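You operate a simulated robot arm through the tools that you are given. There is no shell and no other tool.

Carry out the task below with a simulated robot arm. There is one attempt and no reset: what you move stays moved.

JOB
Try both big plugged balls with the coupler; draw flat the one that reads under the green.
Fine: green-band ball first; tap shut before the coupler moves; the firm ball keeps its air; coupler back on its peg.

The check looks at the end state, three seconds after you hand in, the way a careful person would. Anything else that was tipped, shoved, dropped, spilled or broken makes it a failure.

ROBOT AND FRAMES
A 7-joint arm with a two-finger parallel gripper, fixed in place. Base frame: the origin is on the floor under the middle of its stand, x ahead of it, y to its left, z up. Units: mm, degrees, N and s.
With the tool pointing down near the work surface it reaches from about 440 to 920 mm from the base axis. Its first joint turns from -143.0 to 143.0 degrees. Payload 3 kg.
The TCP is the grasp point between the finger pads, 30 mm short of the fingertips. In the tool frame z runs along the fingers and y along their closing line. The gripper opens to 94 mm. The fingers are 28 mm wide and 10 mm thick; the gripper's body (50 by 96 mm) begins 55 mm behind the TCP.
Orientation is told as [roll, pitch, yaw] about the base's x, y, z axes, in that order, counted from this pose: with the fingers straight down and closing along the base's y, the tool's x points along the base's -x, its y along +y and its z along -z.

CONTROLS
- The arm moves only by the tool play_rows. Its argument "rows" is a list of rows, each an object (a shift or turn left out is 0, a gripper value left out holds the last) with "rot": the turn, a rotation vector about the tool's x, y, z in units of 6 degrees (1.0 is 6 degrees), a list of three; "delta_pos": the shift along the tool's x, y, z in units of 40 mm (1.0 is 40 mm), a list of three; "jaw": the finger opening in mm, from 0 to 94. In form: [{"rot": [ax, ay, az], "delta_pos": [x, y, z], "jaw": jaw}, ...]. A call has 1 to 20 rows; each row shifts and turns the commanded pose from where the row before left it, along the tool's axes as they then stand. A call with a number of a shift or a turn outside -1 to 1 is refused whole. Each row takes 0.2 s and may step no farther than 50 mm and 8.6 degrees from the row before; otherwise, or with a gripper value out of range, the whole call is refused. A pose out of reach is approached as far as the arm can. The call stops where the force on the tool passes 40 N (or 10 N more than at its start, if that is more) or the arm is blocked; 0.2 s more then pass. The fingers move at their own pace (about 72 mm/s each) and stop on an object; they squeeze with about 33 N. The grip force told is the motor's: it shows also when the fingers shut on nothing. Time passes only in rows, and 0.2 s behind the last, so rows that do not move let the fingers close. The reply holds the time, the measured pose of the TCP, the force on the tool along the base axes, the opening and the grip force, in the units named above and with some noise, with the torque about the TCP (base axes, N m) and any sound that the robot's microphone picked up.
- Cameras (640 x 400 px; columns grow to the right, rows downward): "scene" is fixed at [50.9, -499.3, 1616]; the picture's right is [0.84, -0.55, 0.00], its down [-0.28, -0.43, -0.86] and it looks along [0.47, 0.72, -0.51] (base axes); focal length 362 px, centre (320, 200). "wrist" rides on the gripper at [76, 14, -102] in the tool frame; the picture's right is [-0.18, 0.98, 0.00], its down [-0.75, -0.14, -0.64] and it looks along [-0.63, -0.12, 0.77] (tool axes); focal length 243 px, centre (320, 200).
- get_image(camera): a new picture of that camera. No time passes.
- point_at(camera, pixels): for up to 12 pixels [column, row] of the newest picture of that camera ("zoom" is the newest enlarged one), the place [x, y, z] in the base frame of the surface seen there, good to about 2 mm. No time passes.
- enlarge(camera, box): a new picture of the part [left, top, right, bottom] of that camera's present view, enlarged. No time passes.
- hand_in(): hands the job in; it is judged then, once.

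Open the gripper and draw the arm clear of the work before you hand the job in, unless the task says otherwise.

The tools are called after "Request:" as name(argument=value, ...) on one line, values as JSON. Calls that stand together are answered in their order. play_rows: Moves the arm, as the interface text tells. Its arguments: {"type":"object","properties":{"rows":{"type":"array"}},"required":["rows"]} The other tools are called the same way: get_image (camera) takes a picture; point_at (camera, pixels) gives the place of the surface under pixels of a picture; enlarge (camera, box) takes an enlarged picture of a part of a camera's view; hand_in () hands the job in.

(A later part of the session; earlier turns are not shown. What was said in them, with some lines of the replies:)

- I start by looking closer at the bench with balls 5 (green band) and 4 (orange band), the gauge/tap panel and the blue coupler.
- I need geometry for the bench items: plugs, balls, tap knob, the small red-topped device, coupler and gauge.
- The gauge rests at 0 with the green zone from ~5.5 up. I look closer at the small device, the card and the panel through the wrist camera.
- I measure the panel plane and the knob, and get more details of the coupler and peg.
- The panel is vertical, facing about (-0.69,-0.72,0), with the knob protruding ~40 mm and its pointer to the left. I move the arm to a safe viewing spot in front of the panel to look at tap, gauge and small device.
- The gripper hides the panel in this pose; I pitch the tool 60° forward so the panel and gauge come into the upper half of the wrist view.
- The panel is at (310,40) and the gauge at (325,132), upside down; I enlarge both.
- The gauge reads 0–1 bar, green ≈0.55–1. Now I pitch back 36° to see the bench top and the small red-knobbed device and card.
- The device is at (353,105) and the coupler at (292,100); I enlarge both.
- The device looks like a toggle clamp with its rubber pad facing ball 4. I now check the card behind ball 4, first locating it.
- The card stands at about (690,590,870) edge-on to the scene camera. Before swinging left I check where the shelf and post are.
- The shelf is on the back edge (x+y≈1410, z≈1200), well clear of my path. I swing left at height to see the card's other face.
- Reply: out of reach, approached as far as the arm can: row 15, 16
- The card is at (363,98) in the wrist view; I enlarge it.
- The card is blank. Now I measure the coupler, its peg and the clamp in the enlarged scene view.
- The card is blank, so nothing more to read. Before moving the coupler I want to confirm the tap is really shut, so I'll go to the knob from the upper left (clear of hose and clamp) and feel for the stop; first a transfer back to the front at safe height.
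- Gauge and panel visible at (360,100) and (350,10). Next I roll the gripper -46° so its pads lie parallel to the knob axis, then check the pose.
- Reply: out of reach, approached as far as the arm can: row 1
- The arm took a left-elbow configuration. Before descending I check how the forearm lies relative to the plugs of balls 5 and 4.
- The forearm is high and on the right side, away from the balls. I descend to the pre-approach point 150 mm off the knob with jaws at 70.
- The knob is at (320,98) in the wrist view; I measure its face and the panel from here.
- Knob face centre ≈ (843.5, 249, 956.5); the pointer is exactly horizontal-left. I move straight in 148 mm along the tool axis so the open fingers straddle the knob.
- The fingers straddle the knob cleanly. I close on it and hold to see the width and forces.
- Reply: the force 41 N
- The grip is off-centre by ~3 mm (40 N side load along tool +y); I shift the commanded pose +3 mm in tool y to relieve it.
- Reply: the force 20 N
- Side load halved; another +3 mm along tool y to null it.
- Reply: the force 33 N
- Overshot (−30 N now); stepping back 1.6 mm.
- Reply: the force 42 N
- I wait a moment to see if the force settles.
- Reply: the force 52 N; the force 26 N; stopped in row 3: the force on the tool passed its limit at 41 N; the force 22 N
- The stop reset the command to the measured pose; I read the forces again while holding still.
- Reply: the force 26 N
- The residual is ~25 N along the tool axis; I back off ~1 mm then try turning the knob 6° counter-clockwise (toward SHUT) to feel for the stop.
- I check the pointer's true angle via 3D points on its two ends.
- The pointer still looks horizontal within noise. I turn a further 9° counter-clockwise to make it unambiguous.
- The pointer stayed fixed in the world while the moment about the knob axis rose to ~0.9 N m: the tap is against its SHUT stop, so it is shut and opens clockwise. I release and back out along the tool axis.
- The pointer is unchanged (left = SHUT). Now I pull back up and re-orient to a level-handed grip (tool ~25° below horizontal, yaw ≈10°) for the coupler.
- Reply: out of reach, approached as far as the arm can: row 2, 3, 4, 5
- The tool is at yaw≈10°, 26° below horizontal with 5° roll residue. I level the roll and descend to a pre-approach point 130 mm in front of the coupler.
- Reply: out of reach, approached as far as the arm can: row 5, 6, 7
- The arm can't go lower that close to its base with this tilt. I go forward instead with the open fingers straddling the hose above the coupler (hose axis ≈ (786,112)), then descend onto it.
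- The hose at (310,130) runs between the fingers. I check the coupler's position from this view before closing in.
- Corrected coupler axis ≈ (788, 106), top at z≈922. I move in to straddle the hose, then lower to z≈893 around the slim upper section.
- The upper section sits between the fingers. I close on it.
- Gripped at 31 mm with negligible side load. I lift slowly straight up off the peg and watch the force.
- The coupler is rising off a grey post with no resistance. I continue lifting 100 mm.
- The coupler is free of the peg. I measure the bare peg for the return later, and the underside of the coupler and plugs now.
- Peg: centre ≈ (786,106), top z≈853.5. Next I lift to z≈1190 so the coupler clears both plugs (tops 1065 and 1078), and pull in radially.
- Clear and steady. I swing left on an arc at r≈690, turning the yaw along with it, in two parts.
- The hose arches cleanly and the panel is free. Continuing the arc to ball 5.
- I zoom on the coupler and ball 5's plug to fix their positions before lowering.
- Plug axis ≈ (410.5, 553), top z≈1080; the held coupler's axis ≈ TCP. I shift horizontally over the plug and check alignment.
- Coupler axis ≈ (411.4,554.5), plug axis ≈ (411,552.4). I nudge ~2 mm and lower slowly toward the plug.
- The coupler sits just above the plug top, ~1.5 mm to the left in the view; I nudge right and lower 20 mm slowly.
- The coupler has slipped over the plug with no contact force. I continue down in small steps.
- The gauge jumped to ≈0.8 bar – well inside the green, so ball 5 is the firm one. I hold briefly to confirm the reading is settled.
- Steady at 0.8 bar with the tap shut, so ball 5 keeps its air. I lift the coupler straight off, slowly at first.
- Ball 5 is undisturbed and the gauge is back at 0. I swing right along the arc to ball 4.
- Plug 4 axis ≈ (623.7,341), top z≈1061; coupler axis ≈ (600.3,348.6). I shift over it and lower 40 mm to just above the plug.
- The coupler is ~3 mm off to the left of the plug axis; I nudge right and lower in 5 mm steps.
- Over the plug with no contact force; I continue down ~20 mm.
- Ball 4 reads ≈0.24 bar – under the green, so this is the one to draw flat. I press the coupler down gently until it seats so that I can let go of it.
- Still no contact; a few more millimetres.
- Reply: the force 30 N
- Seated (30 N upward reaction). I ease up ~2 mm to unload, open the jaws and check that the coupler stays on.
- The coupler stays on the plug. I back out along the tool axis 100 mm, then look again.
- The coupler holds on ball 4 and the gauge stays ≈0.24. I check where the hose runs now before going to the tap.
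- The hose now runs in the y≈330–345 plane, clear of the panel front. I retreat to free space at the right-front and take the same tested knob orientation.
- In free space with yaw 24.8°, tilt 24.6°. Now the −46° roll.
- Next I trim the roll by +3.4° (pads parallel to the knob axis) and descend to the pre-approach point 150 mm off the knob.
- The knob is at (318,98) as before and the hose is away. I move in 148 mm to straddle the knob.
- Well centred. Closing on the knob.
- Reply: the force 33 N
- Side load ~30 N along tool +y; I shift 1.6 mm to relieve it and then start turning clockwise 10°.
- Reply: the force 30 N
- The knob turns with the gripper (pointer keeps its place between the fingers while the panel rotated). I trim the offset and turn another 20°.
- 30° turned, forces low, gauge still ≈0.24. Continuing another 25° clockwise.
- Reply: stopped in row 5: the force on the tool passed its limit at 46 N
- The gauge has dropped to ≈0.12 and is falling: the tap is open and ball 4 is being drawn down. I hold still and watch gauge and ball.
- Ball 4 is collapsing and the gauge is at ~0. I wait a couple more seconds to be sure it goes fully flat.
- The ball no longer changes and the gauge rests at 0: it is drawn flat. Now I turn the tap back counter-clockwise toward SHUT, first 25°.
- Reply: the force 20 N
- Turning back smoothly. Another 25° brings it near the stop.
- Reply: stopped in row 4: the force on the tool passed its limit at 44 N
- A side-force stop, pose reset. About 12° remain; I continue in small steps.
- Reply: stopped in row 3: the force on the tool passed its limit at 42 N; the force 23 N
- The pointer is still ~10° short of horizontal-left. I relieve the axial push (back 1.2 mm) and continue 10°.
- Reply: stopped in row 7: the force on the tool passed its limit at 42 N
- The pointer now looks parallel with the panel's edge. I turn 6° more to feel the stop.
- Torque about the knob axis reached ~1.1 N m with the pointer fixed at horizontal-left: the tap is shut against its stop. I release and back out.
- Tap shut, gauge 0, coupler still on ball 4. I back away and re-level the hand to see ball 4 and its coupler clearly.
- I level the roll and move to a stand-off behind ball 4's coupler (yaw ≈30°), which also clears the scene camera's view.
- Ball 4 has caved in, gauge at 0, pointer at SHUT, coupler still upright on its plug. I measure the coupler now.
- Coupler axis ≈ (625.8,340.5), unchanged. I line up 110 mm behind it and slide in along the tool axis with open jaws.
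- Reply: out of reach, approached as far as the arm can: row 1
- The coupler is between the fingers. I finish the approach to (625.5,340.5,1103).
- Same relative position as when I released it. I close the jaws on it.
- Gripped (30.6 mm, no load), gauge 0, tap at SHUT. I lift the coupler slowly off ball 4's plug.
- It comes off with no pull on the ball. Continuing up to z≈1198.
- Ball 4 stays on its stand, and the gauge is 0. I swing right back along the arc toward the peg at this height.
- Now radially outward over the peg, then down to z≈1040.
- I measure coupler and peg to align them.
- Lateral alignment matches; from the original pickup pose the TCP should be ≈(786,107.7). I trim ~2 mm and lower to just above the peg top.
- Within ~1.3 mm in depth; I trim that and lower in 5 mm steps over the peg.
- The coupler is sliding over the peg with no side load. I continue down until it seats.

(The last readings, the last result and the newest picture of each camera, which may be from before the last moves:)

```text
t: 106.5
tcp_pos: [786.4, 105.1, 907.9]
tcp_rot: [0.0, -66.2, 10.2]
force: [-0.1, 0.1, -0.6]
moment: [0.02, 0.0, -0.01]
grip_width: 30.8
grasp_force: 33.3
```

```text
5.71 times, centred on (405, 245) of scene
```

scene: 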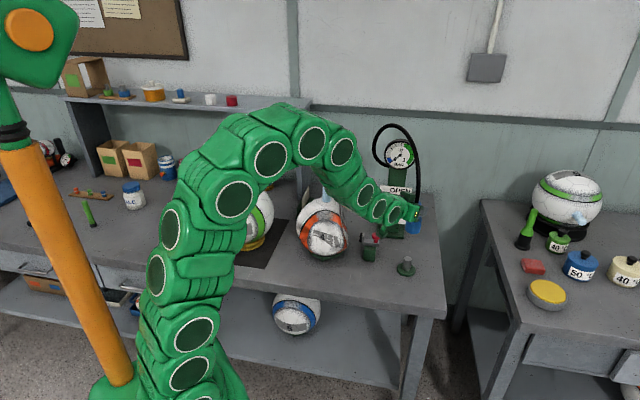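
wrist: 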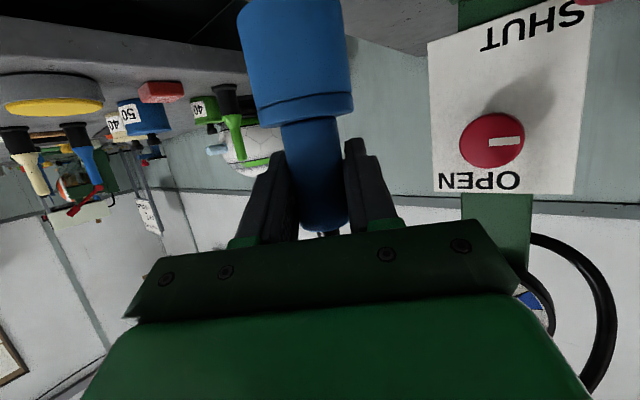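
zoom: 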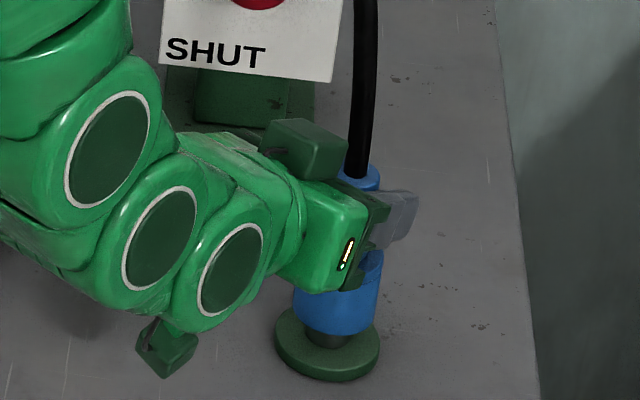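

About 10 mm left; small steps until contact.

Request:
play_rows(rows=[{"delta_pos": [0.0685, 0, 0.0305]}, {"delta_pos": [0.0685, 0, 0.0305]}, {"delta_pos": [0.0685, 0, 0.0305]}, {}])

Request:
enlarge(camera="scene", box=[370, 210, 440, 280])

```text
t: 107.5
tcp_pos: [785.0, 106.0, 899.0]
tcp_rot: [0.0, -66.1, 10.2]
force: [-1.0, 0.1, 0.3]
moment: [0.01, 0.01, 0.0]
grip_width: 30.5
grasp_force: 33.6
```

```text
5.71 times, centred on (405, 245) of scene
```

zoom: 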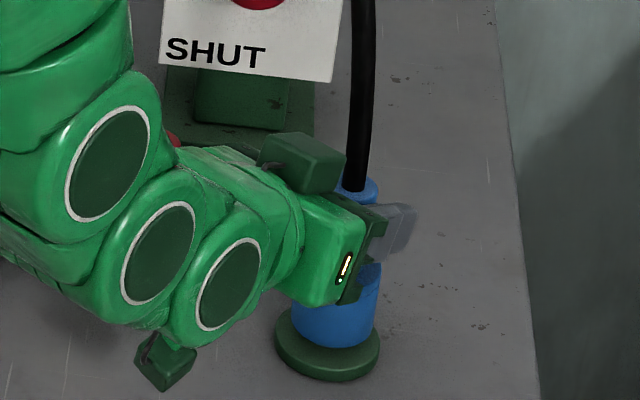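

Request:
play_rows(rows=[{"delta_pos": [0.0457, 0, 0.0203]}, {"delta_pos": [0.0457, 0, 0.0203]}, {}])

Request:
enlarge(camera="scene", box=[370, 210, 440, 280])

```text
t: 108.3
tcp_pos: [785.7, 104.0, 895.7]
tcp_rot: [0.0, -66.0, 10.3]
force: [0.3, 0.0, -0.7]
moment: [-0.01, -0.01, 0.04]
grip_width: 30.4
grasp_force: 33.7
```

```text
5.71 times, centred on (405, 245) of scene
```

zoom: 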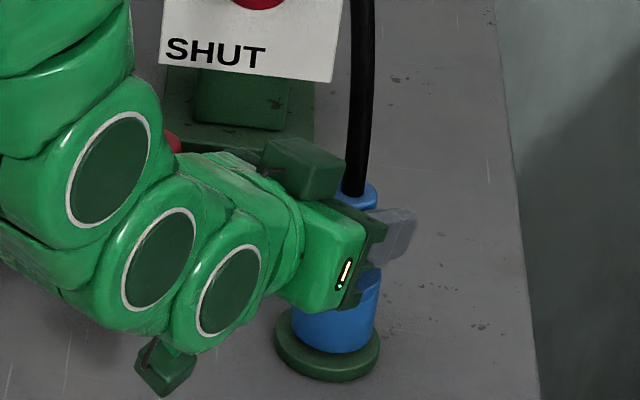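

No contact yet at z≈896; I keep lowering in 2 mm steps and stop when the upward force appears.

Request:
play_rows(rows=[{"delta_pos": [0.0457, 0, 0.0203]}, {}, {"delta_pos": [0.0457, 0, 0.0203]}, {}])

Request:
enlarge(camera="scene", box=[370, 210, 440, 280])

```text
t: 109.3
tcp_pos: [785.7, 105.9, 892.4]
tcp_rot: [0.0, -66.3, 10.2]
force: [6.0, 1.0, 28.4]
moment: [0.12, -0.19, -0.02]
grip_width: 30.9
grasp_force: 32.8
```

```text
5.71 times, centred on (405, 245) of scene
```

zoom: 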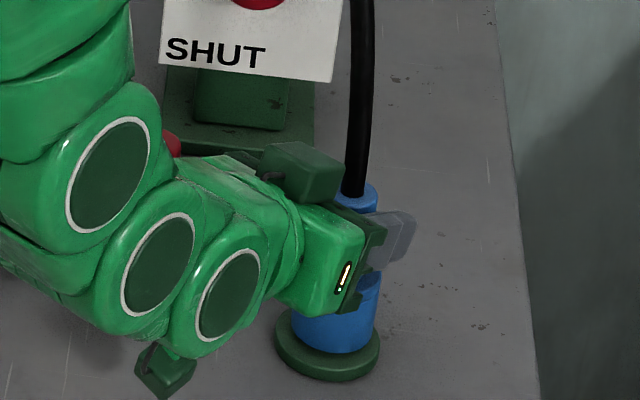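

Seated on the peg (28 N up). I ease off ~1.5 mm and open the jaws, then check that the coupler stands.

Request:
play_rows(rows=[{"delta_pos": [-0.034, 0, -0.015]}, {}, {"jaw": 70}, {"jaw": 70}, {"jaw": 70}])

Request:
get_image(camera="wrist")

Request:
enlarge(camera="scene", box=[370, 210, 440, 280])

```text
t: 110.5
tcp_pos: [785.4, 104.4, 890.9]
tcp_rot: [0.0, -66.1, 10.3]
force: [-0.1, 0.1, 0.3]
moment: [0.0, -0.03, 0.01]
grip_width: 69.9
grasp_force: 0.0
```

```text
taken
```

wrist: 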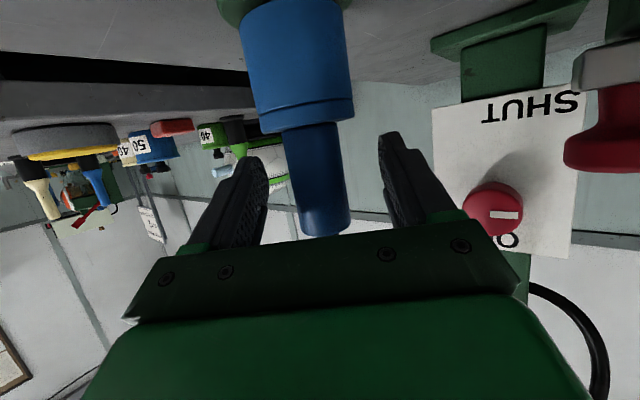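

```text
5.71 times, centred on (405, 245) of scene
```

zoom: 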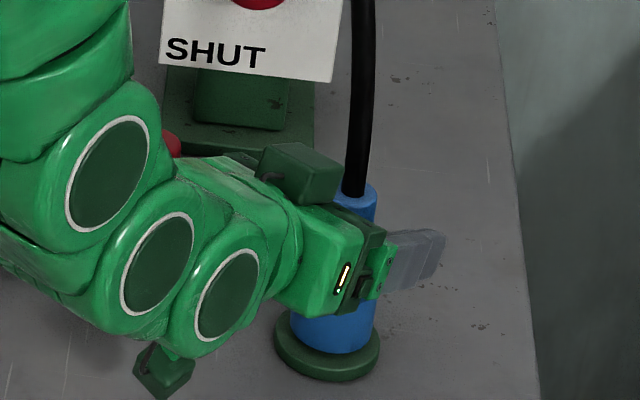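

The coupler stands on its peg. I reverse the entry path: straight up with the fingers straddling the hose, then back.

Request:
play_rows(rows=[{"delta_pos": [-0.4, 0, -0.178]}, {"delta_pos": [-0.6, 0, -0.267]}, {"delta_pos": [-0.6, 0, -0.267]}, {"delta_pos": [0, 0, -0.8]}, {"delta_pos": [0, 0, -0.8]}, {"delta_pos": [0, 0, -0.8]}, {}])

Request:
get_image(camera="scene")

Request:
enlarge(camera="scene", box=[340, 130, 440, 290])

```text
t: 112.1
tcp_pos: [699.8, 91.9, 1001.9]
tcp_rot: [0.1, -66.1, 10.1]
force: [0.1, 0.0, -0.5]
moment: [0.01, 0.01, -0.02]
grip_width: 70.0
grasp_force: 0.1
```

```text
taken
```

scene: 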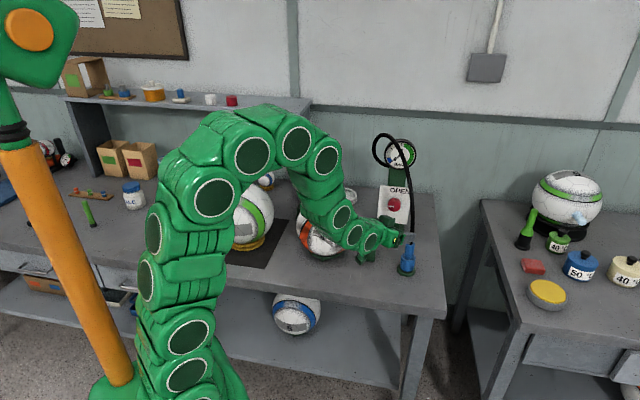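

```text
2.50 times, centred on (390, 210) of scene
```

zoom: 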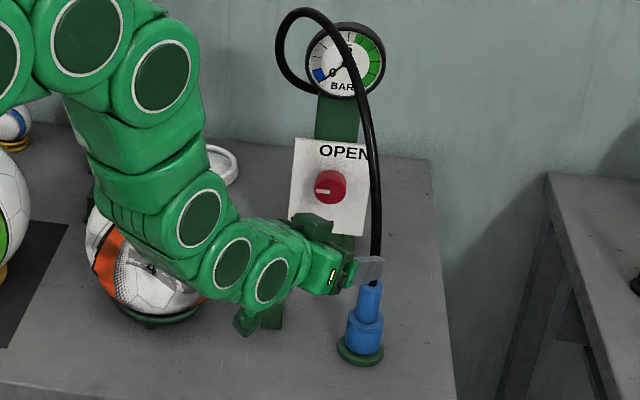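

The coupler is back on its peg, tap pointer at SHUT. Now I raise and draw the arm clear of the work.

Request:
play_rows(rows=[{"delta_pos": [-0.857, 0, -0.381]}, {"delta_pos": [-0.857, 0, -0.381]}, {"delta_pos": [-0.857, 0, -0.381]}, {"delta_pos": [-0.857, 0, -0.381]}, {"delta_pos": [0, -0.6, -0.6]}, {"delta_pos": [0, -0.6, -0.6]}, {"delta_pos": [0, -0.6, -0.6], "jaw": 94}, {}])

Request:
get_image(camera="scene")

```text
t: 113.9
tcp_pos: [645.8, 8.8, 1179.4]
tcp_rot: [-0.1, -66.1, 10.2]
force: [-0.5, -0.1, 0.5]
moment: [-0.01, 0.02, 0.01]
grip_width: 94.1
grasp_force: 0.2
```

```text
taken
```

scene: 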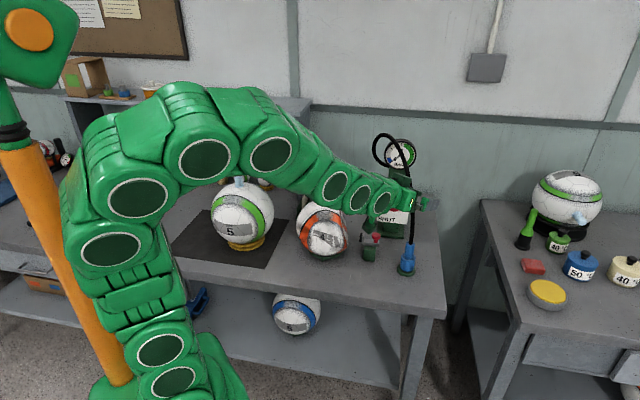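

I straighten the tool to point down and pull back to a clear parking spot, to see the whole bench.

Request:
play_rows(rows=[{"rot": [0, 1, 0]}, {"rot": [0, 1, 0]}, {"rot": [0, 1, 0]}, {"rot": [0, 1, 0]}, {"rot": [0, 1, 0]}, {"rot": [0, 1, 0]}, {"rot": [0, 1, 0]}, {"rot": [0, 1, 0]}, {"rot": [0, 1, 0]}, {"rot": [0, 1, 0]}, {"rot": [0, 1, 0]}, {"delta_pos": [0.5, -0.6, -0.5]}, {"delta_pos": [0.5, -0.6, -0.5]}, {"delta_pos": [0.5, -0.6, -0.5]}, {"delta_pos": [0.5, -0.6, -0.5]}, {"delta_pos": [0.5, -0.6, -0.5]}, {}])

Request:
get_image(camera="scene")

Request:
enlarge(camera="scene", box=[180, 130, 450, 300])

```text
t: 117.5
tcp_pos: [570.6, -128.5, 1277.4]
tcp_rot: [0.1, 0.0, 10.2]
force: [-0.2, 0.4, 0.1]
moment: [0.0, 0.02, -0.03]
grip_width: 94.0
grasp_force: 0.1
```

```text
taken
```

scene: 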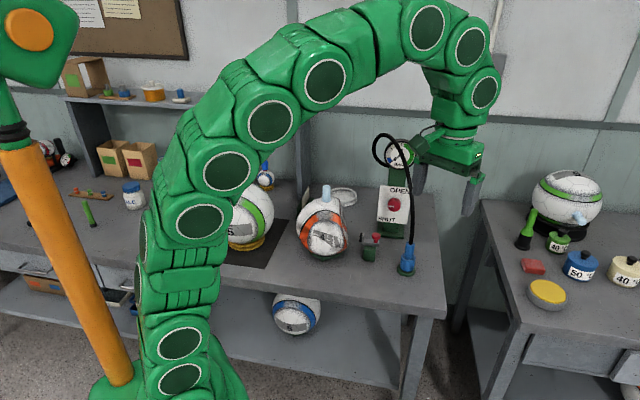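

```text
2.35 times, centred on (315, 215) of scene
```

zoom: 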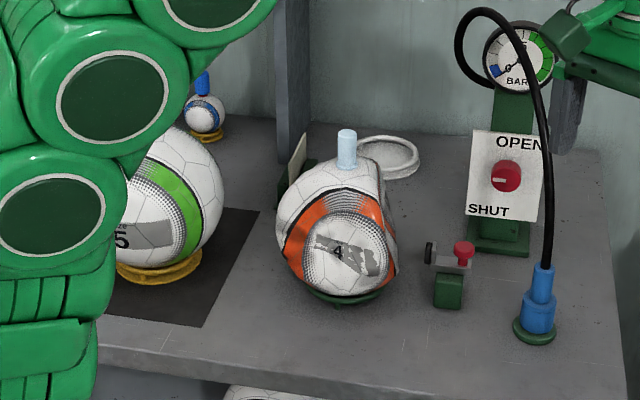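

Final check: I zoom on the coupler/peg, the knob and ball 4.

Request:
enlarge(camera="scene", box=[375, 170, 435, 290])

Request:
enlarge(camera="scene", box=[285, 175, 365, 270])

Request:
get_image(camera="wrist")

```text
3.33 times, centred on (405, 230) of scene
```

zoom: 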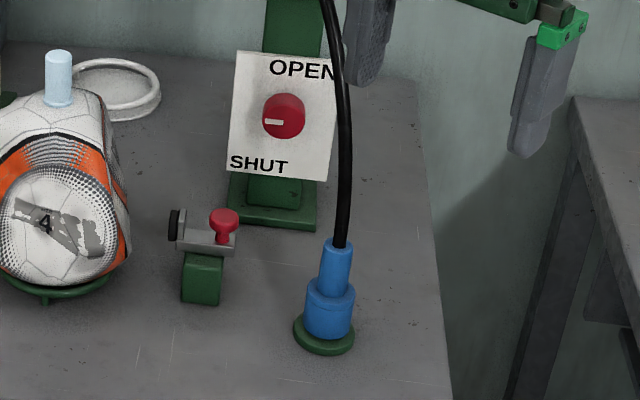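

```text
4.21 times, centred on (325, 222) of scene
```

zoom: 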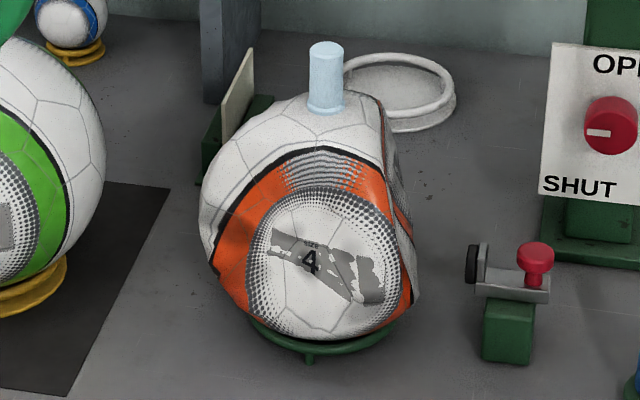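

```text
taken
```

wrist: 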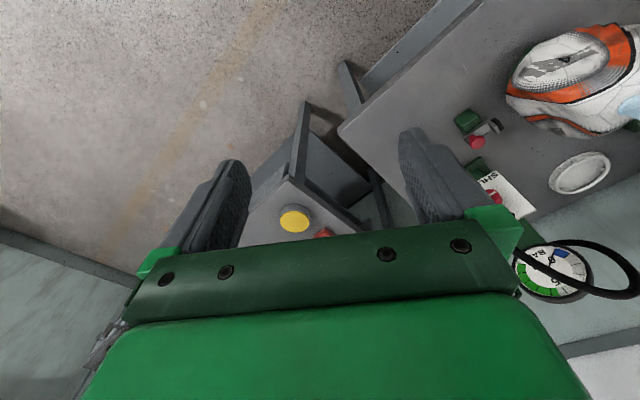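

Here is how the bench stands:
- **Coupler:** it is upright on its peg.
- **Tap:** the pointer is at SHUT.
- **Ball 4:** it is caved in on its stand, and it read 0 bar with the coupler on and the tap shut.
- **Ball 5:** it read a steady 0.8 bar, and the tap was never opened while the coupler was on it.
- **Gripper and arm:** the gripper is open and the arm is clear.

I'm handing in the job.

Request:
hand_in()

```text
The job is handed in.
```

I tried both balls with the coupler, green-band ball first, drew ball 4 flat and handed the job in. No result from the check has come back yet.

| Ball | Reading | What I did |
|---|---|---|
| 5 (green band) | 0.8 bar, steady, in the green | Left alone; the tap stayed shut while the coupler was on it |
| 4 (orange band) | about 0.24 bar, under the green | Opened the tap until the gauge read 0 and the ball caved in, then shut it |

- **Tap:** it was shut every time the coupler moved. I tested it against its stop before starting, and shut it to the stop again before taking the coupler off ball 4.
- **Flatness:** ball 4 still read 0 with the coupler on and the tap shut. It is caved in on one side rather than lying completely flat.
- **Coupler:** it is back on its peg.
- **Bench:** I saw nothing else moved or tipped in the last pictures. The arm hid part of ball 5 at the very end, but it looked undisturbed earlier.
- **Arm:** the gripper is open and the arm is clear of the bench.
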